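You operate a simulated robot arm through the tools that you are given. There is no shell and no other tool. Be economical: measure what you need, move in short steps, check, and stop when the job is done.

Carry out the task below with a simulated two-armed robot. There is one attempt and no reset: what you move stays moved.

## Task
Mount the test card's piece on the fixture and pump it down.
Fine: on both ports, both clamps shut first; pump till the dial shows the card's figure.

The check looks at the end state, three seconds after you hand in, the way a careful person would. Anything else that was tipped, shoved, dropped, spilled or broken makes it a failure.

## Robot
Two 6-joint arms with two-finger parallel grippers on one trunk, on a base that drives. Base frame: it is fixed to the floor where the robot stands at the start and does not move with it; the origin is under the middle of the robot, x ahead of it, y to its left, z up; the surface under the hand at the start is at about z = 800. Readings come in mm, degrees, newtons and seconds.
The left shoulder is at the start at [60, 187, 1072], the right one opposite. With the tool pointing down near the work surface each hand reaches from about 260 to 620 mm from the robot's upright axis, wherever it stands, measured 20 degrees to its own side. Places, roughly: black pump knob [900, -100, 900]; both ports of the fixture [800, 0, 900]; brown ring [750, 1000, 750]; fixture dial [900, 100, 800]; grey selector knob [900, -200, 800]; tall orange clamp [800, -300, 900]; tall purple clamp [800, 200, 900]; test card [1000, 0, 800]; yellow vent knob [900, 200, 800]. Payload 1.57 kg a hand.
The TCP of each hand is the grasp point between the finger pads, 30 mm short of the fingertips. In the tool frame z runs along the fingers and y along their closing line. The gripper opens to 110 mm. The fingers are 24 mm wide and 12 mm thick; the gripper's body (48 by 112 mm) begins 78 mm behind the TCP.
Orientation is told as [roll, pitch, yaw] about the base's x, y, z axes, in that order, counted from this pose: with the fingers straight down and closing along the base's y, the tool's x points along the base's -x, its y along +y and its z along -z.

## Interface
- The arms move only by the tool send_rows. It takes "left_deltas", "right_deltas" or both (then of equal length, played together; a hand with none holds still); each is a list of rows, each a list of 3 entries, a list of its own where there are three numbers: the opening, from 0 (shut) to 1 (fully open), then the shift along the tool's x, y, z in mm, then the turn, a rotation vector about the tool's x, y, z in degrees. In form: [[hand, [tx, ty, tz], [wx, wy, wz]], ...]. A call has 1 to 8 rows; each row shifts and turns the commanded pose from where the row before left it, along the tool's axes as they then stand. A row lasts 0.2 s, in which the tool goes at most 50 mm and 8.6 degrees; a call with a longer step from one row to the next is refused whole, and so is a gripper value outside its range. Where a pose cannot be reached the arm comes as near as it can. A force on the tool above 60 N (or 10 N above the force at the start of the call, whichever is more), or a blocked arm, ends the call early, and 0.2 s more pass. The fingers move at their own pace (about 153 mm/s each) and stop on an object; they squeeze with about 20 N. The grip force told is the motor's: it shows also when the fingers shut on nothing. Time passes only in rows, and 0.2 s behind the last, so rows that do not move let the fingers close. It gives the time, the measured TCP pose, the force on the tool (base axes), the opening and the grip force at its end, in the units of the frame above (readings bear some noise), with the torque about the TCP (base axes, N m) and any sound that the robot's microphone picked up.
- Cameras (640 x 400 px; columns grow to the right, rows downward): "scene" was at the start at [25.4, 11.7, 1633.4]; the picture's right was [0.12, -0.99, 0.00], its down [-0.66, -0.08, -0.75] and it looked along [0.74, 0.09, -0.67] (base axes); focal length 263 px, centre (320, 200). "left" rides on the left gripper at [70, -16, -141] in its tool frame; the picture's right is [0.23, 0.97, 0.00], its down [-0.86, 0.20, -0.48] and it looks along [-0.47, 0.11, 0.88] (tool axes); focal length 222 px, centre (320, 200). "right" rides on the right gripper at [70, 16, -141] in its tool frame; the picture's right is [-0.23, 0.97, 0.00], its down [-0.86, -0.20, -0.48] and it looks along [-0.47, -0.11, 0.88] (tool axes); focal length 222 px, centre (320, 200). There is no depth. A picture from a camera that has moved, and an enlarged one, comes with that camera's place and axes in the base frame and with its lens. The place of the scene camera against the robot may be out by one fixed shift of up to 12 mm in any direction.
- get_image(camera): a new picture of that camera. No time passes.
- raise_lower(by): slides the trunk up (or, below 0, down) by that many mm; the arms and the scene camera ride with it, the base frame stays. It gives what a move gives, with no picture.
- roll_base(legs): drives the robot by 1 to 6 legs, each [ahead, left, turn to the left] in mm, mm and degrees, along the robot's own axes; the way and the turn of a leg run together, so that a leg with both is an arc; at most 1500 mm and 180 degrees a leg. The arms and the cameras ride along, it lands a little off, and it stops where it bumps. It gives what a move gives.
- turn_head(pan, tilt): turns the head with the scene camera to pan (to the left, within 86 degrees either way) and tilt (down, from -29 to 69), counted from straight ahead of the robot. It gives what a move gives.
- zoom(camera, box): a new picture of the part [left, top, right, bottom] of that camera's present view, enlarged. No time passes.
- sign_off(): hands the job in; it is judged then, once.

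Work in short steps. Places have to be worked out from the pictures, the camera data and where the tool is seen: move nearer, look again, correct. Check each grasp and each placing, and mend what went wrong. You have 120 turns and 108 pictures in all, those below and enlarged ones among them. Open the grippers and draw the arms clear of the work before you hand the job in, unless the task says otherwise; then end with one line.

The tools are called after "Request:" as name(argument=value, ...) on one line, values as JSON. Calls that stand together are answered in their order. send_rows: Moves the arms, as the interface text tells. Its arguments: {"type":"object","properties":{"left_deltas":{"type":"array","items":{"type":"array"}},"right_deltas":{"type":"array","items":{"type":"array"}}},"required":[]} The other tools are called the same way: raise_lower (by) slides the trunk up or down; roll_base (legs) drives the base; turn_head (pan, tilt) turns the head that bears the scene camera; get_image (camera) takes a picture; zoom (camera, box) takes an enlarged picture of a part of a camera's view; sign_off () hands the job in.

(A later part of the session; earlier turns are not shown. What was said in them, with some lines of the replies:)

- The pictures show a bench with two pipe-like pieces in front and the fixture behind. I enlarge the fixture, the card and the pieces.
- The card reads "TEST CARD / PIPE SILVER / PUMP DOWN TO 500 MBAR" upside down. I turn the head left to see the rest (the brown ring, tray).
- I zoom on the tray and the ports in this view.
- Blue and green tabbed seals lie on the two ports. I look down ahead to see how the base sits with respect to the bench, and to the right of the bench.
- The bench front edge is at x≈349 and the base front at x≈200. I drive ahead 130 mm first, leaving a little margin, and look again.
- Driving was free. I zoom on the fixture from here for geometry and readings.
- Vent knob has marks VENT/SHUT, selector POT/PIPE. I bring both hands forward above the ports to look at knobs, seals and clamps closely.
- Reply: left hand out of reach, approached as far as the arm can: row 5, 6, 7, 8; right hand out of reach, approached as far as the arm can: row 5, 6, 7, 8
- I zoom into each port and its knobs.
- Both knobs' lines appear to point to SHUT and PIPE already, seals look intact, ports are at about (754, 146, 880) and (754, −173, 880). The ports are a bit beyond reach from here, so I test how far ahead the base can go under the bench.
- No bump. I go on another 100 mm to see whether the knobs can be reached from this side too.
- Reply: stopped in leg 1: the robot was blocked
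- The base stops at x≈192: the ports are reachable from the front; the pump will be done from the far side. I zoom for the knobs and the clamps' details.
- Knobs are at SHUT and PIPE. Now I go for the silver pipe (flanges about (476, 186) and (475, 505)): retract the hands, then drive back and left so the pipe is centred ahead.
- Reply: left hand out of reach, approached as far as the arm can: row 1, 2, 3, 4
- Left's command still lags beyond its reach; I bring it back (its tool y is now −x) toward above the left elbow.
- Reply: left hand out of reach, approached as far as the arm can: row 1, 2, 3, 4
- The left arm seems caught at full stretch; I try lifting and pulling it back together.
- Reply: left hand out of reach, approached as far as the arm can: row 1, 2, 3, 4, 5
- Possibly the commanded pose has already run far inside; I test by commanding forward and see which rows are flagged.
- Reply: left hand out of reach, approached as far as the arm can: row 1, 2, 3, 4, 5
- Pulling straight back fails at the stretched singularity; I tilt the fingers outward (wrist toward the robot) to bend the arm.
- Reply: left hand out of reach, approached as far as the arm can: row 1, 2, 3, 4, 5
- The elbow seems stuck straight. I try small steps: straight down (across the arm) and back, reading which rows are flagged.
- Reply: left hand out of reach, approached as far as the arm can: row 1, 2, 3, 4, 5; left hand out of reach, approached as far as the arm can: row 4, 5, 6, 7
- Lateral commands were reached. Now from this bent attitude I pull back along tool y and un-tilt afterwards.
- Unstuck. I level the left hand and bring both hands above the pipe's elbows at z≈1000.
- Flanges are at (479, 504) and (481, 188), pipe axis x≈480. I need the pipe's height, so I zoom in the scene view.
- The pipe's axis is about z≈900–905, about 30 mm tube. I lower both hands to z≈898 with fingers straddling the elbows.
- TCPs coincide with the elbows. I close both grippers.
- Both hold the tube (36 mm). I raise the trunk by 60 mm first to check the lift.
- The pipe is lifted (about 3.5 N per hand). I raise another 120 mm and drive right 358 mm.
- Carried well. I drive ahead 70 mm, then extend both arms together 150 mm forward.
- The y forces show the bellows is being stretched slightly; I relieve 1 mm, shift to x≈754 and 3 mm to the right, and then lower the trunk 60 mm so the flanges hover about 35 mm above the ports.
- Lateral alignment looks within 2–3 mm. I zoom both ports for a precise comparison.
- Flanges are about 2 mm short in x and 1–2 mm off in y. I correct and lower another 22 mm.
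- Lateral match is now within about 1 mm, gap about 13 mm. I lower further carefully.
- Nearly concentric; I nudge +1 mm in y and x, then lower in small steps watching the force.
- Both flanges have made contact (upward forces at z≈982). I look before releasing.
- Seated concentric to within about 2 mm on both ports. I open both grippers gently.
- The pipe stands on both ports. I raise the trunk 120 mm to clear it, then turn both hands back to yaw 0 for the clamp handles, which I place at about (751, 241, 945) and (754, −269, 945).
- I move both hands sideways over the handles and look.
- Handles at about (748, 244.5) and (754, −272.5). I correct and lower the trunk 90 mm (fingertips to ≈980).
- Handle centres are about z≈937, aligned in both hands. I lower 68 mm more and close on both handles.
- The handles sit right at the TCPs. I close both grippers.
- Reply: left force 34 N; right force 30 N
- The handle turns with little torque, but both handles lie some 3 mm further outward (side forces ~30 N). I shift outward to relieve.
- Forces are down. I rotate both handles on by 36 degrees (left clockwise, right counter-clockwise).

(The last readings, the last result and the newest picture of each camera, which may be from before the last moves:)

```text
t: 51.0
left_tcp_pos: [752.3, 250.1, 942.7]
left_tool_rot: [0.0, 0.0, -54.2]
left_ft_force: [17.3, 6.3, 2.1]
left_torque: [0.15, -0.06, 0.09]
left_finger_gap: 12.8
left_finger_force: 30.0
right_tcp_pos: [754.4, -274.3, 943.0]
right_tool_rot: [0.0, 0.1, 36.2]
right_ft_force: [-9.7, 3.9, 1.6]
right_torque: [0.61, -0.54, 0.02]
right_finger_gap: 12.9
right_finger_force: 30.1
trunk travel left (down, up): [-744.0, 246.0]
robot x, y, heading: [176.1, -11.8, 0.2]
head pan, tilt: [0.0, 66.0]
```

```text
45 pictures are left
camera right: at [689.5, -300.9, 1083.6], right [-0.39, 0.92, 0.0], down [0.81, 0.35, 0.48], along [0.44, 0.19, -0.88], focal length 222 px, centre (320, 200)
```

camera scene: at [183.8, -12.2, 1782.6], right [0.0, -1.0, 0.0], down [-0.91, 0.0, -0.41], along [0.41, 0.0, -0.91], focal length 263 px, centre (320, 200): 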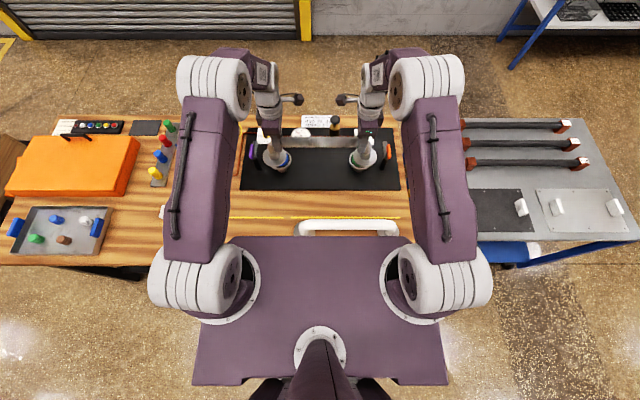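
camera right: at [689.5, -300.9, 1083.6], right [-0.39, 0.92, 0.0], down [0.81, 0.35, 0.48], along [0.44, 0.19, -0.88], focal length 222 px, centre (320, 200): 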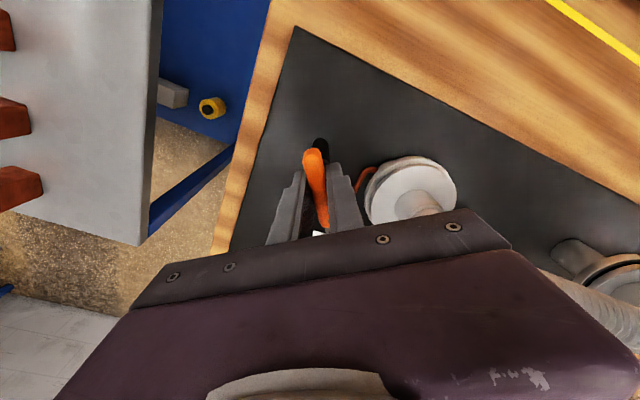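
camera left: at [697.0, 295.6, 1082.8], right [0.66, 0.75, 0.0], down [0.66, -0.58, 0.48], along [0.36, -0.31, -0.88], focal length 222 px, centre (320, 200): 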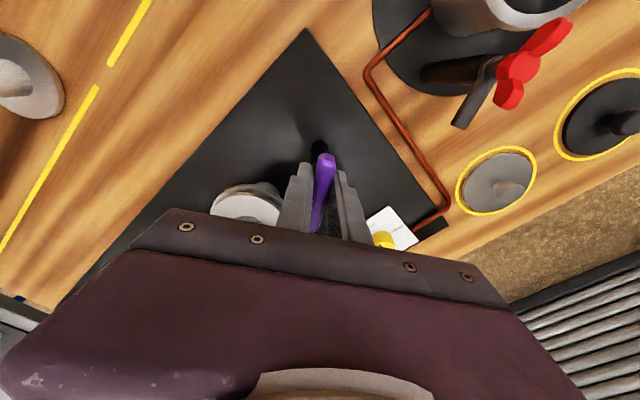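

Both turn freely. I continue with small relief shifts: left 36° more, right 48°.

Request:
send_rows(left_deltas=[[0, [0, 1.5, 0], [0, 0, 6]], [0, [0, 0, 0], [0, 0, 6]], [0, [0, 0, 0], [0, 0, 6]], [0, [0, 0, 0], [0, 0, 6]], [0, [0, 0, 0], [0, 0, 6]], [0, [0, 0, 0], [0, 0, 6]], [0, [0, 0, 0], [0, 0, 0]], [0, [0, 0, 0], [0, 0, 0]]], right_deltas=[[0, [0, 1, 0], [0, 0, -6]], [0, [0, 0, 0], [0, 0, -6]], [0, [0, 0, 0], [0, 0, -6]], [0, [0, 0, 0], [0, 0, -6]], [0, [0, 0, 0], [0, 0, -6]], [0, [0, 0, 0], [0, 0, -6]], [0, [0, 0, 0], [0, 0, -6]], [0, [0, 0, 0], [0, 0, -6]]])

Request:
get_image(camera="left")

Request:
get_image(camera="right")

```text
t: 52.8
left_tcp_pos: [753.1, 250.4, 941.6]
left_tool_rot: [0.0, 0.1, -90.1]
left_ft_force: [23.3, 12.8, 16.2]
left_torque: [-0.18, 0.03, 0.31]
left_finger_gap: 12.6
left_finger_force: 30.4
right_tcp_pos: [754.9, -274.5, 942.1]
right_tool_rot: [0.0, 0.1, 84.3]
right_ft_force: [-3.7, -1.4, 3.2]
right_torque: [0.84, -0.08, 0.01]
right_finger_gap: 12.8
right_finger_force: 29.9
trunk travel left (down, up): [-744.0, 246.0]
robot x, y, heading: [182.4, -13.3, 0.1]
head pan, tilt: [0.0, 66.0]
```

```text
44 pictures are left
camera left: at [737.0, 318.9, 1082.9], right [0.97, 0.23, 0.0], down [0.2, -0.86, 0.48], along [0.11, -0.47, -0.88], focal length 222 px, centre (320, 200)
```

left: 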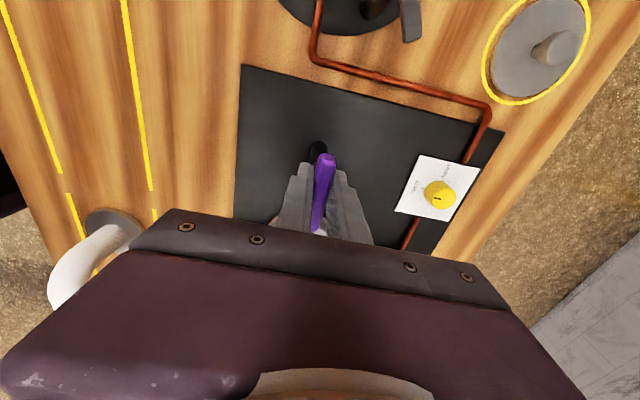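

```text
43 pictures are left
camera right: at [732.4, -340.8, 1083.6], right [-0.95, 0.32, 0.0], down [0.28, 0.83, 0.48], along [0.15, 0.45, -0.88], focal length 222 px, centre (320, 200)
```

right: 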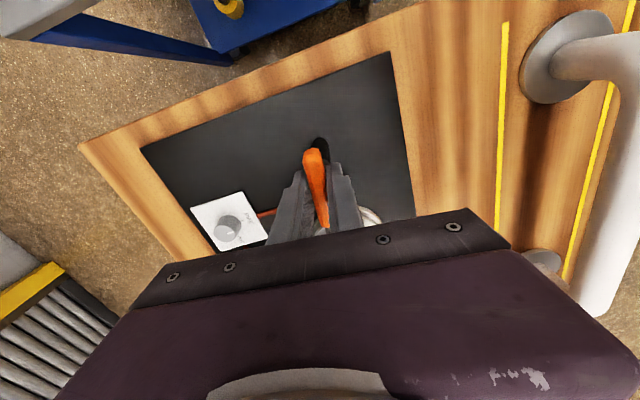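

Left shows rising torque at −90°, likely at its shut stop. I finish the right with 8° more and relieve the left's side load.

Request:
send_rows(left_deltas=[[0, [0, 1.5, 0], [0, 0, 0]], [0, [0, 0, 0], [0, 0, 2]], [0, [0, 0, 0], [0, 0, 0]]], right_deltas=[[0, [0, 0, 0], [0, 0, -4]], [0, [0, 0, 0], [0, 0, -4]], [0, [0, 0, 0], [0, 0, 0]]])

```text
t: 53.6
left_tcp_pos: [754.9, 250.9, 941.5]
left_tool_rot: [-0.1, 0.0, -92.1]
left_ft_force: [16.9, 11.6, 16.1]
left_torque: [-0.1, -0.18, 0.84]
left_finger_gap: 13.8
left_finger_force: 30.3
right_tcp_pos: [754.5, -273.8, 941.3]
right_tool_rot: [0.0, 0.0, 92.1]
right_ft_force: [0.7, 0.7, 4.2]
right_torque: [0.35, 0.05, -0.88]
right_finger_gap: 13.4
right_finger_force: 30.1
trunk travel left (down, up): [-744.0, 246.0]
robot x, y, heading: [177.9, -13.8, 0.3]
head pan, tilt: [0.0, 66.0]
```

Both hit a firm stop at 90° (≈0.85 N m) — shut. I open both hands and raise the trunk.

Request:
send_rows(left_deltas=[[0.3, [0, 0, 0], [0, 0, 0]], [0.5, [0, 0, 0], [0, 0, 0]], [0.5, [0, 0, 0], [0, 0, 0]]], right_deltas=[[0.3, [0, 0, 0], [0, 0, 0]], [0.5, [0, 0, 0], [0, 0, 0]], [0.5, [0, 0, 0], [0, 0, 0]]])

Request:
raise_lower(by=180)

Request:
zoom(camera="scene", box=[220, 80, 420, 205])

Request:
zoom(camera="left", box=[160, 60, 480, 260])

```text
t: 54.4
left_tcp_pos: [753.2, 249.4, 941.9]
left_tool_rot: [-0.3, 0.0, -92.1]
left_ft_force: [0.0, -0.5, 0.0]
left_torque: [0.02, 0.0, 0.02]
left_finger_gap: 55.1
left_finger_force: 0.0
right_tcp_pos: [753.7, -275.2, 941.8]
right_tool_rot: [-0.1, 0.1, 92.1]
right_ft_force: [-0.4, 0.2, 0.1]
right_torque: [-0.02, 0.01, 0.0]
right_finger_gap: 55.0
right_finger_force: 0.0
trunk travel left (down, up): [-744.0, 246.0]
robot x, y, heading: [180.5, -14.8, 0.2]
head pan, tilt: [0.0, 66.0]
```

```text
t: 56.4
left_tcp_pos: [752.8, 248.4, 1121.6]
left_tool_rot: [-0.1, 0.0, -92.0]
left_ft_force: [0.5, 0.3, 0.7]
left_torque: [0.02, -0.03, 0.03]
left_finger_gap: 55.1
left_finger_force: 0.0
right_tcp_pos: [752.4, -275.2, 1121.9]
right_tool_rot: [-0.1, 0.0, 92.1]
right_ft_force: [0.0, -1.0, -0.1]
right_torque: [0.02, -0.04, -0.01]
right_finger_gap: 54.9
right_finger_force: 0.1
trunk travel left (down, up): [-924.0, 66.0]
robot x, y, heading: [180.6, -12.0, -0.1]
head pan, tilt: [0.0, 66.0]
```

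```text
3.20 times, centred on (320, 142) of scene
camera zoom: at [181.0, -12.2, 1826.5], right [0.0, -1.0, 0.0], down [-0.91, 0.0, -0.41], along [0.41, 0.0, -0.91], focal length 842 px, centre (320, 384)
```

zoom: 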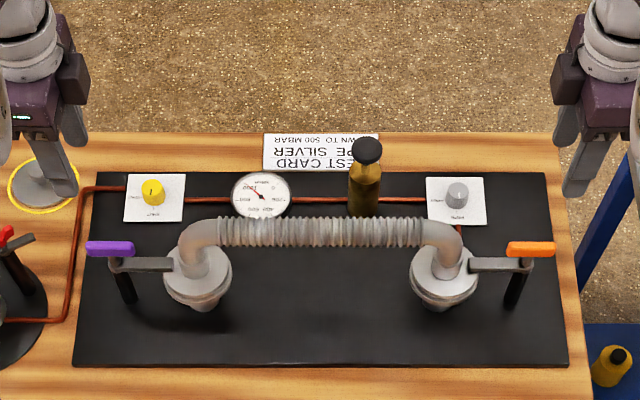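

```text
2.00 times, centred on (320, 160) of left
camera zoom: at [738.9, 318.2, 1262.9], right [0.98, 0.19, 0.0], down [0.17, -0.86, 0.48], along [0.09, -0.47, -0.88], focal length 444 px, centre (320, 280)
```

zoom: 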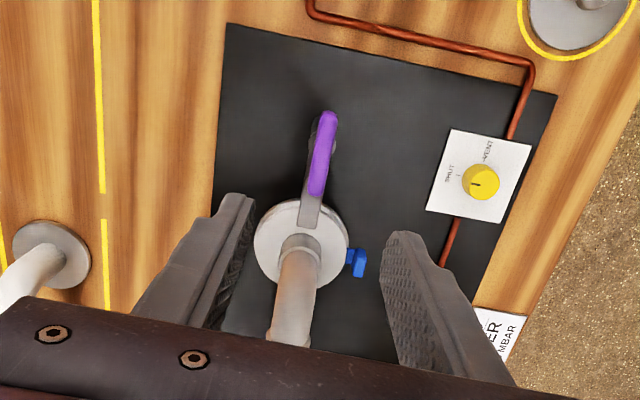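

Both clamp arms lie over the flanges, vent is SHUT, selector PIPE. The pump (≈(903, −75, 940)) is out of reach from here, so I retract the hands, back off, and look to the right for a way round to the far side.

Request:
send_rows(left_deltas=[[0.5, [0, -40, 0], [0, 0, 0]], [0.5, [0, -40, 0], [0, 0, 0]], [0.5, [0, -40, 0], [0, 0, 0]], [0.5, [0, -40, 0], [0, 0, 0]], [0.5, [0, -40, 0], [0, 0, 0]]], right_deltas=[[0.5, [0, 40, 0], [0, 0, 0]], [0.5, [0, 40, 0], [0, 0, 0]], [0.5, [0, 40, 0], [0, 0, 0]], [0.5, [0, 40, 0], [0, 0, 0]], [0.5, [0, 40, 0], [0, 0, 0]]])

Request:
roll_base(legs=[[-480, 0, 0]])

Request:
turn_head(pan=-50, tilt=30)

Request:
get_image(camera="scene")

```text
t: 57.6
left_tcp_pos: [549.3, 255.9, 1124.3]
left_tool_rot: [0.0, 0.0, -92.1]
left_ft_force: [-0.4, 0.0, 0.1]
left_torque: [-0.01, -0.03, 0.0]
left_finger_gap: 55.1
left_finger_force: 0.1
right_tcp_pos: [549.0, -280.7, 1123.2]
right_tool_rot: [-0.3, 0.2, 92.1]
right_ft_force: [0.4, -1.3, 0.4]
right_torque: [0.01, -0.04, 0.01]
right_finger_gap: 55.1
right_finger_force: 0.1
trunk travel left (down, up): [-924.0, 66.0]
robot x, y, heading: [179.7, -16.9, -0.1]
head pan, tilt: [0.0, 66.0]
```

```text
t: 60.5
left_tcp_pos: [73.3, 255.9, 1122.4]
left_tool_rot: [-0.4, 0.0, -91.9]
left_ft_force: [0.7, -0.1, 0.1]
left_torque: [0.02, 0.0, 0.03]
left_finger_gap: 55.0
left_finger_force: 0.0
right_tcp_pos: [74.8, -283.1, 1121.7]
right_tool_rot: [0.0, 0.1, 92.1]
right_ft_force: [0.0, -0.8, 0.1]
right_torque: [0.0, 0.04, 0.01]
right_finger_gap: 55.1
right_finger_force: 0.1
trunk travel left (down, up): [-924.0, 66.0]
robot x, y, heading: [-302.0, -14.6, 0.2]
head pan, tilt: [0.0, 66.0]
```

```text
t: 61.7
left_tcp_pos: [72.9, 257.1, 1122.2]
left_tool_rot: [-0.2, -0.1, -92.0]
left_ft_force: [1.0, -0.7, 0.0]
left_torque: [-0.01, 0.01, -0.02]
left_finger_gap: 55.1
left_finger_force: 0.1
right_tcp_pos: [72.4, -283.0, 1121.1]
right_tool_rot: [0.0, 0.1, 92.3]
right_ft_force: [-0.2, -0.2, -0.9]
right_torque: [-0.02, -0.01, -0.01]
right_finger_gap: 55.1
right_finger_force: 0.0
trunk travel left (down, up): [-924.0, 66.0]
robot x, y, heading: [-302.2, -15.7, 0.2]
head pan, tilt: [-50.0, 30.0]
```

```text
40 pictures are left
camera scene: at [-299.5, -82.7, 1875.2], right [-0.76, -0.65, 0.0], down [-0.32, 0.38, -0.87], along [0.56, -0.66, -0.5], focal length 263 px, centre (320, 200)
```

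scene: 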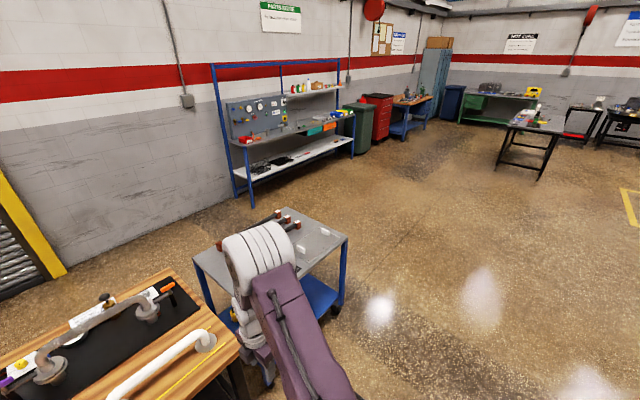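

The way right around the grey trolley (y −420…−1230, x 440…1040) is free. I drive: right 1785, ahead 2100.

Request:
roll_base(legs=[[0, -900, 0], [0, -885, 0], [1050, 0, 0], [1050, 0, 0]])

Request:
turn_head(pan=60, tilt=30)

Request:
get_image(camera="scene")

```text
t: 80.7
left_tcp_pos: [2188.0, -1494.6, 1123.4]
left_tool_rot: [-0.1, 0.1, -91.9]
left_ft_force: [0.7, 0.5, 0.4]
left_torque: [-0.01, -0.01, 0.0]
left_finger_gap: 55.0
left_finger_force: 0.0
right_tcp_pos: [2188.0, -2032.3, 1122.3]
right_tool_rot: [-0.1, 0.0, 92.1]
right_ft_force: [0.3, -0.2, 0.2]
right_torque: [0.02, 0.03, 0.04]
right_finger_gap: 55.1
right_finger_force: 0.0
trunk travel left (down, up): [-924.0, 66.0]
robot x, y, heading: [1816.9, -1765.4, 0.5]
head pan, tilt: [-50.0, 30.0]
```

```text
t: 82.5
left_tcp_pos: [2189.3, -1494.1, 1123.1]
left_tool_rot: [-0.2, -0.1, -92.0]
left_ft_force: [1.4, -0.4, 0.0]
left_torque: [0.02, 0.03, 0.0]
left_finger_gap: 54.9
left_finger_force: 0.1
right_tcp_pos: [2188.6, -2032.0, 1121.9]
right_tool_rot: [-0.2, 0.0, 92.3]
right_ft_force: [-0.3, -0.8, -0.5]
right_torque: [0.01, -0.02, 0.01]
right_finger_gap: 55.2
right_finger_force: 0.0
trunk travel left (down, up): [-924.0, 66.0]
robot x, y, heading: [1816.5, -1765.3, 0.3]
head pan, tilt: [60.0, 30.0]
```

```text
39 pictures are left
camera scene: at [1802.7, -1685.2, 1875.3], right [0.87, -0.5, 0.0], down [-0.25, -0.43, -0.87], along [0.43, 0.75, -0.5], focal length 263 px, centre (320, 200)
```

scene: 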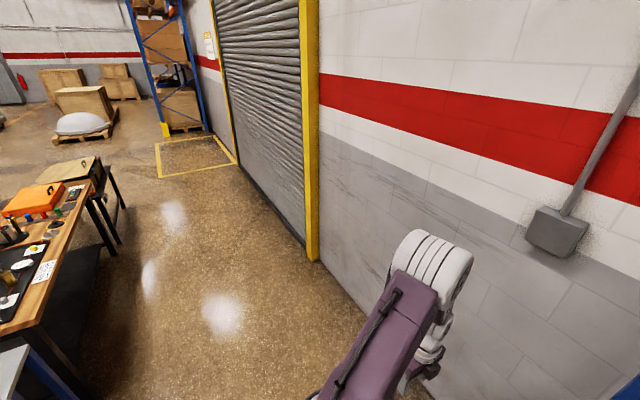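

Plenty of room before the wall (x≈2700). I drive left to y≈65 and turn 180° to face the bench from the back.

Request:
roll_base(legs=[[0, 915, 0], [0, 915, 0], [0, 0, 180]])

Request:
turn_head(pan=0, tilt=45)

Request:
get_image(camera="scene")

```text
t: 99.0
left_tcp_pos: [1435.0, -202.6, 1122.3]
left_tool_rot: [-0.1, 0.0, 86.6]
left_ft_force: [0.3, 0.5, 0.3]
left_torque: [0.02, 0.01, -0.05]
left_finger_gap: 54.9
left_finger_force: 0.0
right_tcp_pos: [1446.3, 335.7, 1121.9]
right_tool_rot: [-0.1, -0.1, -89.1]
right_ft_force: [-0.4, 0.2, 0.7]
right_torque: [-0.03, -0.02, 0.03]
right_finger_gap: 55.2
right_finger_force: 0.1
trunk travel left (down, up): [-924.0, 66.0]
robot x, y, heading: [1814.3, 58.9, 179.0]
head pan, tilt: [60.0, 30.0]
```

```text
t: 100.3
left_tcp_pos: [1434.4, -202.2, 1122.0]
left_tool_rot: [-0.2, -0.1, 86.8]
left_ft_force: [0.0, -0.1, -0.2]
left_torque: [0.02, -0.02, -0.02]
left_finger_gap: 54.8
left_finger_force: 0.0
right_tcp_pos: [1447.7, 335.4, 1121.5]
right_tool_rot: [-0.1, 0.0, -89.1]
right_ft_force: [-0.2, -0.2, 0.5]
right_torque: [0.03, 0.0, 0.0]
right_finger_gap: 55.1
right_finger_force: 0.1
trunk travel left (down, up): [-924.0, 66.0]
robot x, y, heading: [1811.0, 61.7, 178.6]
head pan, tilt: [0.0, 45.0]
```

```text
38 pictures are left
camera scene: at [1795.0, 61.7, 1852.7], right [0.02, 1.0, 0.0], down [0.71, -0.01, -0.71], along [-0.71, 0.01, -0.71], focal length 263 px, centre (320, 200)
```

scene: 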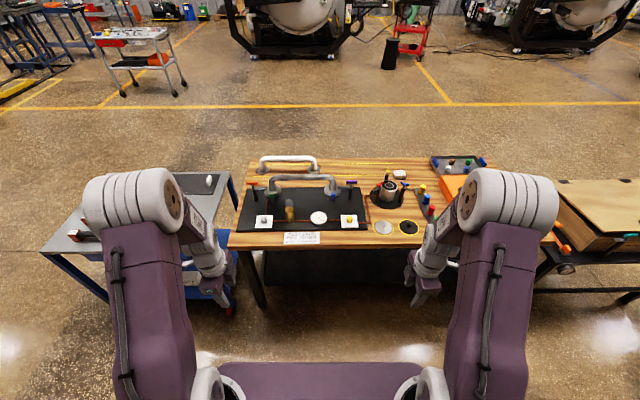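

I drive ahead 470 mm with a 1.2° correction, then look closer.

Request:
roll_base(legs=[[470, 0, 1.2]])

Request:
turn_head(pan=5, tilt=50)

Request:
get_image(camera="scene")

```text
t: 103.1
left_tcp_pos: [969.9, -205.4, 1123.3]
left_tool_rot: [-0.1, 0.0, 87.9]
left_ft_force: [-0.2, 0.2, -0.5]
left_torque: [0.05, -0.01, -0.02]
left_finger_gap: 55.0
left_finger_force: 0.2
right_tcp_pos: [970.1, 332.6, 1122.1]
right_tool_rot: [-0.2, 0.1, -88.0]
right_ft_force: [0.6, 0.3, 0.3]
right_torque: [0.0, 0.02, 0.01]
right_finger_gap: 55.0
right_finger_force: 0.0
trunk travel left (down, up): [-924.0, 66.0]
robot x, y, heading: [1342.9, 66.5, -180.0]
head pan, tilt: [0.0, 45.0]
```

```text
t: 103.8
left_tcp_pos: [969.0, -206.7, 1124.2]
left_tool_rot: [-0.1, 0.1, 87.9]
left_ft_force: [0.4, -0.5, -0.1]
left_torque: [0.02, -0.01, 0.02]
left_finger_gap: 54.8
left_finger_force: 0.1
right_tcp_pos: [969.1, 331.3, 1121.3]
right_tool_rot: [-0.1, 0.0, -88.0]
right_ft_force: [-0.2, 0.7, 0.5]
right_torque: [0.0, -0.02, -0.05]
right_finger_gap: 54.9
right_finger_force: 0.2
trunk travel left (down, up): [-924.0, 66.0]
robot x, y, heading: [1342.1, 63.7, -180.0]
head pan, tilt: [5.0, 50.0]
```

```text
37 pictures are left
camera scene: at [1327.9, 58.8, 1845.8], right [-0.09, 1.0, 0.0], down [0.76, 0.07, -0.64], along [-0.64, -0.06, -0.77], focal length 263 px, centre (320, 200)
```

scene: 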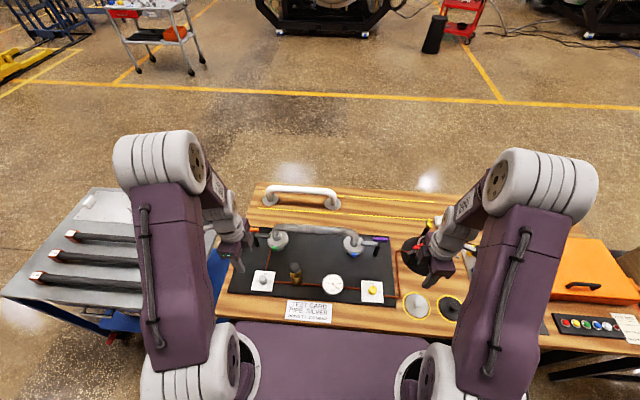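

I zoom on the pump, dial and card.

Request:
zoom(camera="scene", box=[240, 215, 400, 325])

Request:
zoom(camera="scene", box=[280, 255, 350, 325])

Request:
get_image(camera="left")

```text
3.64 times, centred on (320, 270) of scene
camera zoom: at [1327.9, 58.8, 1845.8], right [-0.09, 1.0, 0.0], down [0.76, 0.07, -0.64], along [-0.64, -0.06, -0.77], focal length 957 px, centre (320, -54)
```

zoom: 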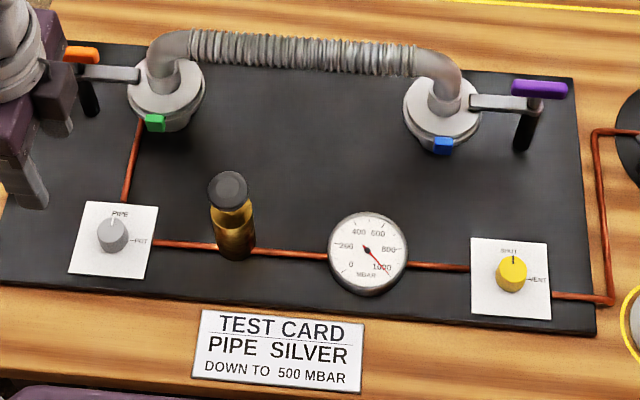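

```text
5.71 times, centred on (315, 290) of scene
camera zoom: at [1327.9, 58.8, 1845.8], right [-0.09, 1.0, 0.0], down [0.76, 0.07, -0.64], along [-0.64, -0.06, -0.77], focal length 1504 px, centre (349, -314)
```

zoom: 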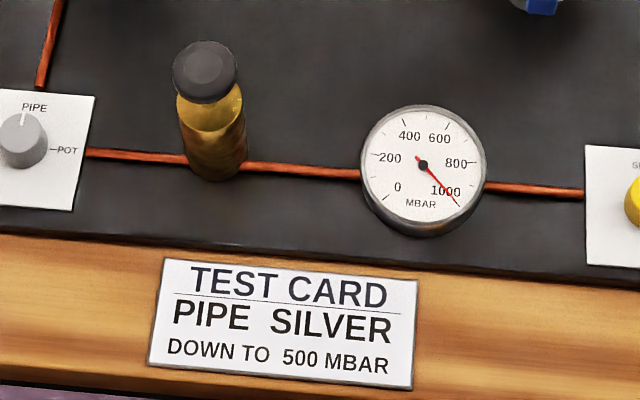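

```text
34 pictures are left
camera left: at [981.7, -277.8, 1264.2], right [-0.98, -0.19, 0.0], down [-0.17, 0.86, 0.48], along [-0.09, 0.47, -0.88], focal length 222 px, centre (320, 200)
```

left: 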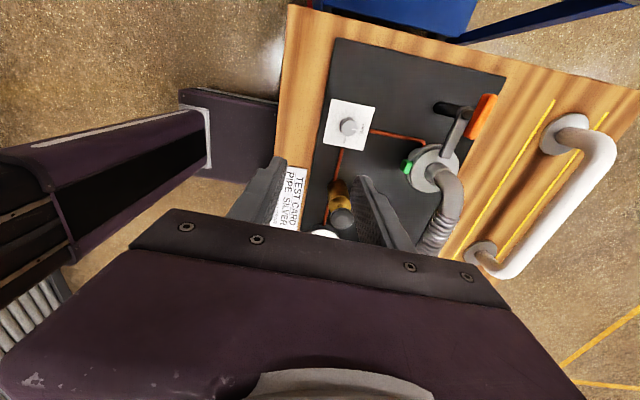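

The pump knob lies at (904.5, −76, ≈940) by both cameras, dial at 1000, knobs confirmed. I bring the left hand over it at z≈1050, opening about 80 mm.

Request:
send_rows(left_deltas=[[0.7, [-32, 17.2, 0], [0, 0, 0]], [0.7, [-32, 17.2, 0], [0, 0, 0]], [0.7, [-32, 17.2, 20], [0, 0, 0]], [0.7, [-32, 17.2, 25], [0, 0, 0]], [0.7, [0, 0, 25], [0, 0, 2]]])

Request:
get_image(camera="left")

```text
t: 105.0
left_tcp_pos: [902.4, -74.9, 1053.5]
left_tool_rot: [-0.2, 0.1, 85.9]
left_ft_force: [-0.4, 1.0, 0.2]
left_torque: [0.0, -0.02, -0.01]
left_finger_gap: 77.2
left_finger_force: 0.0
right_tcp_pos: [969.6, 333.3, 1122.0]
right_tool_rot: [0.1, 0.0, -87.9]
right_ft_force: [-0.2, 0.7, -0.2]
right_torque: [0.03, -0.01, 0.03]
right_finger_gap: 55.1
right_finger_force: 0.0
trunk travel left (down, up): [-924.0, 66.0]
robot x, y, heading: [1338.9, 63.9, -179.9]
head pan, tilt: [5.0, 50.0]
```

```text
33 pictures are left
camera left: at [914.0, -147.3, 1194.3], right [-0.99, -0.16, 0.0], down [-0.14, 0.87, 0.48], along [-0.07, 0.47, -0.88], focal length 222 px, centre (320, 200)
```

left: 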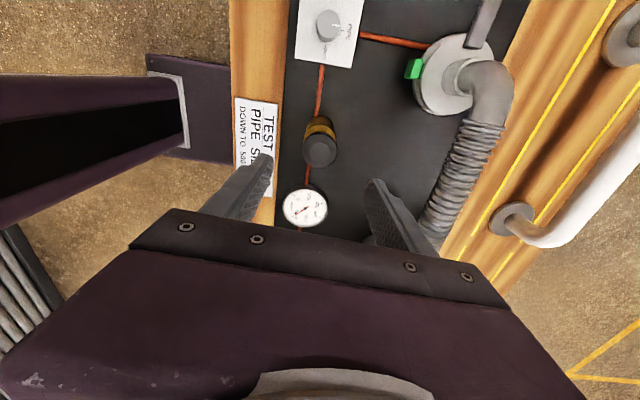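

Knob centre (904, −75.6, ≈938). I lower to TCP z≈956 and close.

Request:
send_rows(left_deltas=[[0.7, [0, -1.5, 33], [0, 0, 0]], [0.7, [0, 0, 33], [0, 0, 0]], [0.7, [0, 0, 31], [0, 0, 0]]])

Request:
get_image(camera="left")

```text
t: 105.8
left_tcp_pos: [906.4, -76.4, 955.1]
left_tool_rot: [-0.2, 0.0, 85.9]
left_ft_force: [0.5, -0.1, 0.5]
left_torque: [0.02, 0.0, -0.02]
left_finger_gap: 77.1
left_finger_force: 0.0
right_tcp_pos: [967.9, 331.6, 1121.4]
right_tool_rot: [-0.1, 0.1, -88.0]
right_ft_force: [0.6, 0.3, 0.2]
right_torque: [0.01, -0.02, 0.0]
right_finger_gap: 55.3
right_finger_force: 0.1
trunk travel left (down, up): [-924.0, 66.0]
robot x, y, heading: [1341.5, 65.0, -180.0]
head pan, tilt: [5.0, 50.0]
```

```text
32 pictures are left
camera left: at [916.5, -148.3, 1096.3], right [-0.99, -0.16, 0.0], down [-0.14, 0.87, 0.48], along [-0.07, 0.47, -0.88], focal length 222 px, centre (320, 200)
```

left: 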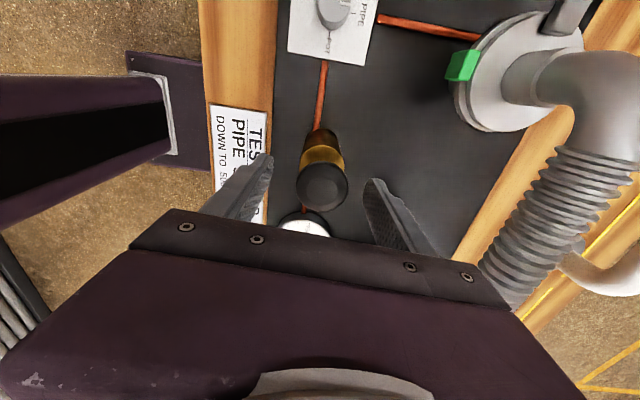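

The knob is between the pads. I close on it.

Request:
send_rows(left_deltas=[[0.4, [0, 0, 0], [0, 0, 0]], [0, [0, 0, 0], [0, 0, 0]], [0, [0, 0, 0], [0, 0, 0]], [0, [0, 0, 0], [0, 0, 0]]])

```text
t: 106.8
left_tcp_pos: [903.8, -75.7, 955.4]
left_tool_rot: [-0.1, -0.1, 85.9]
left_ft_force: [-7.7, 0.4, 1.3]
left_torque: [0.11, 0.38, -0.13]
left_finger_gap: 40.8
left_finger_force: 45.0
right_tcp_pos: [967.2, 332.5, 1121.7]
right_tool_rot: [-0.1, 0.0, -87.9]
right_ft_force: [-0.5, 0.5, 0.3]
right_torque: [-0.02, 0.0, -0.01]
right_finger_gap: 54.8
right_finger_force: 0.0
trunk travel left (down, up): [-924.0, 66.0]
robot x, y, heading: [1336.6, 62.1, -179.7]
head pan, tilt: [5.0, 50.0]
```

Gripped (41 mm). I push down gently, 5 mm a row.

Request:
send_rows(left_deltas=[[0, [0, 0, 5], [0, 0, 0]], [0, [0, 0, 5], [0, 0, 0]], [0, [0, 0, 5], [0, 0, 0]]])

Request:
zoom(camera="scene", box=[270, 240, 360, 310])

```text
t: 107.6
left_tcp_pos: [905.1, -75.8, 940.1]
left_tool_rot: [-0.2, 0.0, 85.9]
left_ft_force: [-10.8, 1.0, 4.8]
left_torque: [0.1, 0.27, -0.13]
left_finger_gap: 40.8
left_finger_force: 45.2
right_tcp_pos: [967.1, 332.1, 1121.5]
right_tool_rot: [0.0, 0.0, -87.9]
right_ft_force: [0.2, 0.7, 0.7]
right_torque: [0.01, 0.05, -0.02]
right_finger_gap: 55.0
right_finger_force: 0.0
trunk travel left (down, up): [-924.0, 66.0]
robot x, y, heading: [1343.3, 65.3, -179.8]
head pan, tilt: [5.0, 50.0]
```

```text
5.71 times, centred on (315, 275) of scene
camera zoom: at [1324.4, 59.5, 1845.8], right [-0.09, 1.0, 0.0], down [0.76, 0.07, -0.64], along [-0.64, -0.06, -0.77], focal length 1504 px, centre (349, -229)
```

zoom: 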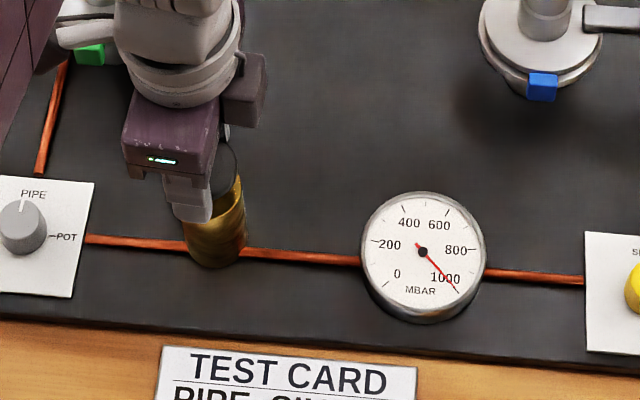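

The knob goes down with ~4 N. I go on down to the stop.

Request:
send_rows(left_deltas=[[0, [0, 0, 4], [0, 0, 0]], [0, [0, 0, 4], [0, 0, 0]], [0, [0, 0, 4], [0, 0, 0]], [0, [0, 0, 4], [0, 0, 0]], [0, [0, 0, 4], [0, 0, 0]], [0, [0, 0, 4], [0, 0, 0]]])

Request:
zoom(camera="scene", box=[270, 240, 360, 310])

```text
t: 108.9
left_tcp_pos: [904.1, -75.7, 925.4]
left_tool_rot: [0.5, 0.1, 85.8]
left_ft_force: [6.1, -1.8, 29.8]
left_torque: [0.12, -0.46, -0.04]
left_finger_gap: 40.8
left_finger_force: 44.6
right_tcp_pos: [973.0, 332.6, 1124.3]
right_tool_rot: [-0.3, 0.0, -87.7]
right_ft_force: [0.4, 0.1, -0.2]
right_torque: [0.01, -0.02, -0.03]
right_finger_gap: 55.1
right_finger_force: 0.0
trunk travel left (down, up): [-924.0, 66.0]
robot x, y, heading: [1343.7, 63.7, -179.8]
head pan, tilt: [5.0, 50.0]
stopped in row 6 (left hand): the force on the tool passed its limit at 66 N (the readings are from after the stop); the commanded pose is now the measured one
```

```text
5.71 times, centred on (315, 275) of scene
camera zoom: at [1333.4, 59.7, 1845.8], right [-0.09, 1.0, 0.0], down [0.76, 0.07, -0.65], along [-0.64, -0.06, -0.76], focal length 1504 px, centre (349, -229)
```

zoom: 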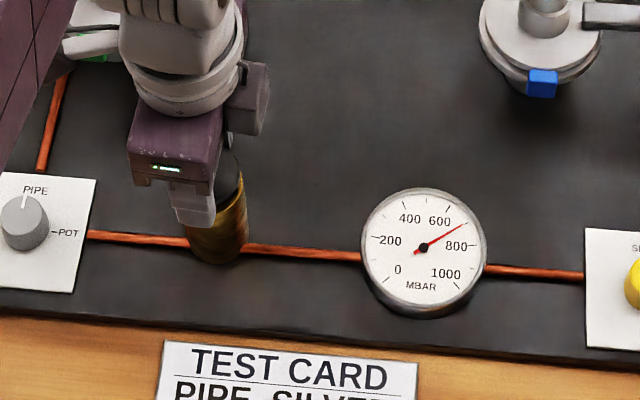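

One full stroke brought the dial to about 700. I read it closely, then draw the knob up 15 mm and read again.

Request:
zoom(camera="scene", box=[323, 267, 351, 295])

Request:
send_rows(left_deltas=[[0, [0, 0, -5], [0, 0, 0]], [0, [0, 0, -5], [0, 0, 0]], [0, [0, 0, -5], [0, 0, 0]]])

Request:
zoom(camera="scene", box=[323, 267, 351, 295])

```text
14.29 times, centred on (337, 281) of scene
camera zoom: at [1333.4, 59.7, 1845.8], right [-0.09, 1.0, 0.0], down [0.76, 0.07, -0.65], along [-0.64, -0.06, -0.76], focal length 3759 px, centre (77, -957)
```

zoom: 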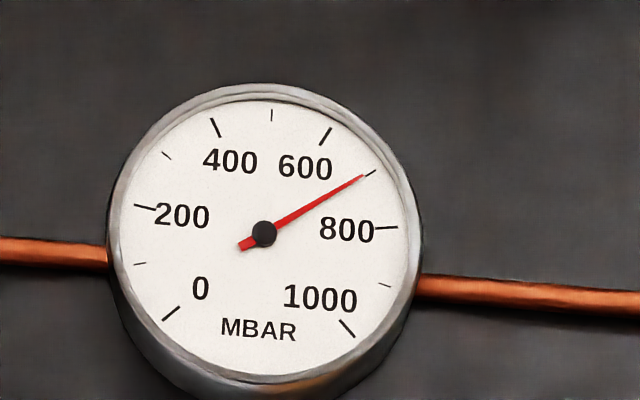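

```text
t: 109.7
left_tcp_pos: [903.6, -75.9, 937.7]
left_tool_rot: [0.3, 0.0, 85.9]
left_ft_force: [8.4, 1.4, 3.2]
left_torque: [0.02, -0.11, -0.25]
left_finger_gap: 40.7
left_finger_force: 45.4
right_tcp_pos: [968.9, 332.0, 1122.3]
right_tool_rot: [-0.2, 0.1, -87.8]
right_ft_force: [-0.1, 0.8, -0.4]
right_torque: [0.03, -0.03, 0.0]
right_finger_gap: 55.1
right_finger_force: 0.0
trunk travel left (down, up): [-924.0, 66.0]
robot x, y, heading: [1342.2, 66.3, -180.0]
head pan, tilt: [5.0, 50.0]
```

```text
14.29 times, centred on (337, 281) of scene
camera zoom: at [1329.8, 59.4, 1845.7], right [-0.09, 1.0, 0.0], down [0.76, 0.07, -0.64], along [-0.64, -0.06, -0.77], focal length 3759 px, centre (77, -957)
```

zoom: 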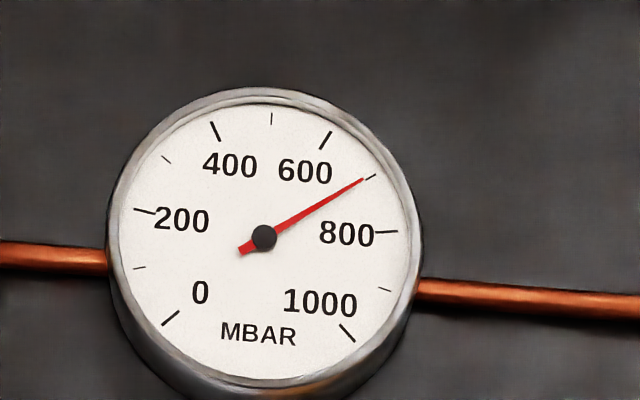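

The dial reads 700 and holds. I draw the knob up to its top, then push down part way (22 mm) and read.

Request:
send_rows(left_deltas=[[0, [0, 0, -6], [0, 0, 0]], [0, [0, 0, -6], [0, 0, 0]], [0, [0, 0, -5], [0, 0, 0]], [0, [0, 0, 0], [0, 0, 0]]])

Request:
send_rows(left_deltas=[[0, [0, 0, 6], [0, 0, 0]], [0, [0, 0, 6], [0, 0, 0]], [0, [0, 0, 5], [0, 0, 0]], [0, [0, 0, 5], [0, 0, 0]]])

Request:
zoom(camera="scene", box=[323, 267, 351, 295])

```text
t: 110.7
left_tcp_pos: [905.0, -75.8, 954.9]
left_tool_rot: [0.2, 0.0, 86.0]
left_ft_force: [11.1, 3.6, -8.5]
left_torque: [0.06, -0.12, -0.15]
left_finger_gap: 40.6
left_finger_force: 44.8
right_tcp_pos: [969.2, 333.0, 1121.5]
right_tool_rot: [-0.1, 0.0, -88.0]
right_ft_force: [-0.3, 0.9, -0.7]
right_torque: [0.01, 0.01, 0.01]
right_finger_gap: 55.4
right_finger_force: 0.0
trunk travel left (down, up): [-924.0, 66.0]
robot x, y, heading: [1341.9, 62.5, -179.9]
head pan, tilt: [5.0, 50.0]
```

```text
t: 111.7
left_tcp_pos: [904.5, -75.2, 933.9]
left_tool_rot: [0.4, 0.1, 86.0]
left_ft_force: [13.0, 4.1, 5.7]
left_torque: [0.19, -0.52, -0.1]
left_finger_gap: 40.8
left_finger_force: 44.9
right_tcp_pos: [970.8, 333.3, 1121.6]
right_tool_rot: [-0.1, 0.0, -87.8]
right_ft_force: [-0.7, -0.5, 0.1]
right_torque: [-0.02, -0.01, -0.01]
right_finger_gap: 55.1
right_finger_force: 0.0
trunk travel left (down, up): [-924.0, 66.0]
robot x, y, heading: [1340.9, 64.1, -179.9]
head pan, tilt: [5.0, 50.0]
```

```text
14.29 times, centred on (337, 281) of scene
camera zoom: at [1331.4, 60.3, 1845.9], right [-0.09, 1.0, 0.0], down [0.76, 0.07, -0.64], along [-0.64, -0.06, -0.76], focal length 3759 px, centre (77, -957)
```

zoom: 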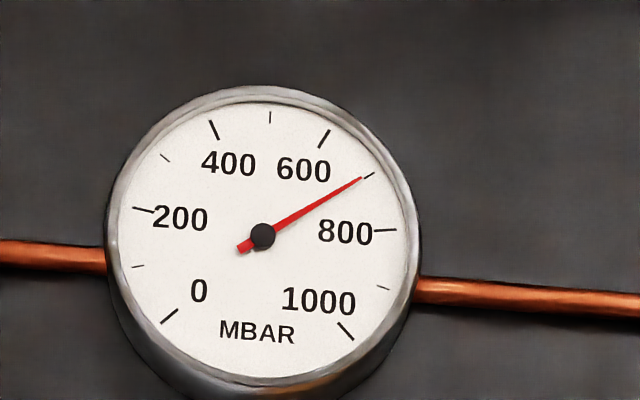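

Still 700; the drop comes near the bottom. I push 5 mm more in 2.5 mm rows and read.

Request:
send_rows(left_deltas=[[0, [0, 0, 2.5], [0, 0, 0]], [0, [0, 0, 2.5], [0, 0, 0]]])

Request:
zoom(camera="scene", box=[323, 267, 351, 295])

```text
t: 112.3
left_tcp_pos: [904.1, -75.9, 929.3]
left_tool_rot: [0.4, 0.0, 85.9]
left_ft_force: [12.8, 4.3, 7.0]
left_torque: [0.12, -0.35, -0.15]
left_finger_gap: 40.5
left_finger_force: 45.0
right_tcp_pos: [971.3, 332.2, 1123.0]
right_tool_rot: [-0.2, 0.0, -87.9]
right_ft_force: [-0.1, 0.2, -0.2]
right_torque: [0.01, -0.03, -0.02]
right_finger_gap: 55.0
right_finger_force: 0.0
trunk travel left (down, up): [-924.0, 66.0]
robot x, y, heading: [1341.1, 64.1, -179.9]
head pan, tilt: [5.0, 50.0]
```

```text
14.29 times, centred on (337, 281) of scene
camera zoom: at [1331.4, 60.5, 1845.8], right [-0.09, 1.0, 0.0], down [0.76, 0.07, -0.64], along [-0.64, -0.06, -0.76], focal length 3759 px, centre (77, -957)
```

zoom: 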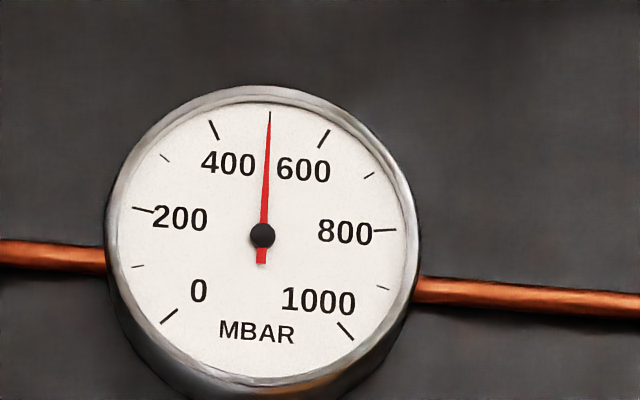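

The dial now shows 500. I release the knob and lift the hand clear.

Request:
send_rows(left_deltas=[[0.5, [0, 0, 0], [0, 0, 0]], [0.7, [0, 0, 0], [0, 0, 0]], [0.7, [0, 0, 0], [0, 0, 0]], [0.7, [0, 0, -35], [0, 0, 0]], [0.7, [0, 0, -40], [0, 0, 0]], [0.7, [0, 0, -40], [0, 0, 0]], [0.7, [0, 0, -40], [0, 0, 0]], [0.7, [0, 0, -30], [0, 0, 0]]])

Request:
roll_base(legs=[[-400, 0, 0]])

Request:
get_image(camera="scene")

```text
t: 114.1
left_tcp_pos: [903.4, -74.2, 1113.3]
left_tool_rot: [0.3, -0.1, 86.0]
left_ft_force: [-1.0, 0.5, -1.3]
left_torque: [0.0, 0.01, 0.01]
left_finger_gap: 77.2
left_finger_force: 0.1
right_tcp_pos: [969.5, 332.6, 1122.7]
right_tool_rot: [-0.1, -0.1, -87.9]
right_ft_force: [-0.3, -1.4, 0.2]
right_torque: [0.02, 0.01, 0.02]
right_finger_gap: 55.1
right_finger_force: 0.1
trunk travel left (down, up): [-924.0, 66.0]
robot x, y, heading: [1342.3, 64.0, -180.0]
head pan, tilt: [5.0, 50.0]
```

```text
t: 116.6
left_tcp_pos: [1300.9, -73.2, 1111.2]
left_tool_rot: [0.2, 0.0, 85.8]
left_ft_force: [-0.5, 0.6, 0.5]
left_torque: [-0.01, -0.01, 0.02]
left_finger_gap: 77.1
left_finger_force: 0.1
right_tcp_pos: [1368.2, 333.7, 1121.2]
right_tool_rot: [0.0, 0.0, -87.9]
right_ft_force: [0.0, 0.8, -1.0]
right_torque: [0.02, -0.04, 0.02]
right_finger_gap: 55.0
right_finger_force: 0.0
trunk travel left (down, up): [-924.0, 66.0]
robot x, y, heading: [1742.6, 68.3, -179.6]
head pan, tilt: [5.0, 50.0]
```

```text
25 pictures are left
camera scene: at [1724.7, 59.7, 1845.7], right [-0.09, 1.0, 0.0], down [0.76, 0.07, -0.64], along [-0.64, -0.06, -0.77], focal length 263 px, centre (320, 200)
```

scene: 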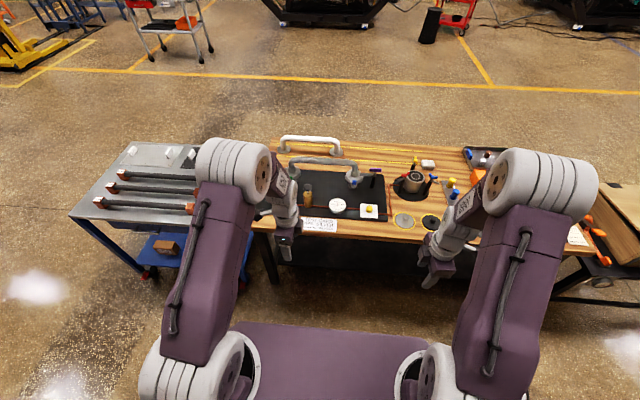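

I check the dial and the mount once more after the release.

Request:
zoom(camera="scene", box=[262, 150, 398, 235])

Request:
zoom(camera="scene", box=[324, 192, 354, 220])

```text
4.71 times, centred on (330, 192) of scene
camera zoom: at [1724.7, 59.7, 1845.7], right [-0.09, 1.0, 0.0], down [0.76, 0.07, -0.64], along [-0.64, -0.06, -0.77], focal length 1238 px, centre (273, 235)
```

zoom: 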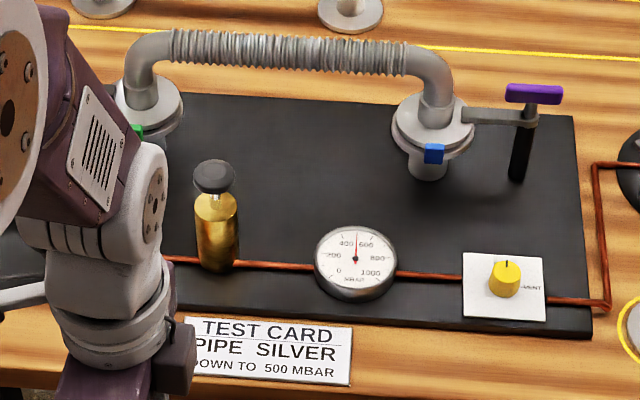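

```text
14.29 times, centred on (339, 206) of scene
camera zoom: at [1724.7, 59.7, 1845.7], right [-0.09, 1.0, 0.0], down [0.76, 0.07, -0.64], along [-0.64, -0.06, -0.77], focal length 3759 px, centre (49, 114)
```

zoom: 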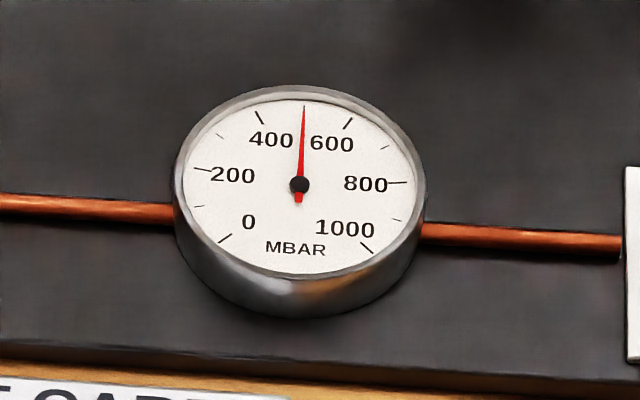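

The dial holds at 500, the silver pipe sits on both ports with the clamps shut, and the arms are clear. I hand in.

Request:
sign_off()

```text
The job is handed in.
```

The silver pipe is mounted on both ports with both clamps shut, pumped down until the dial read 500 mbar as the card asks, and the job is handed in.
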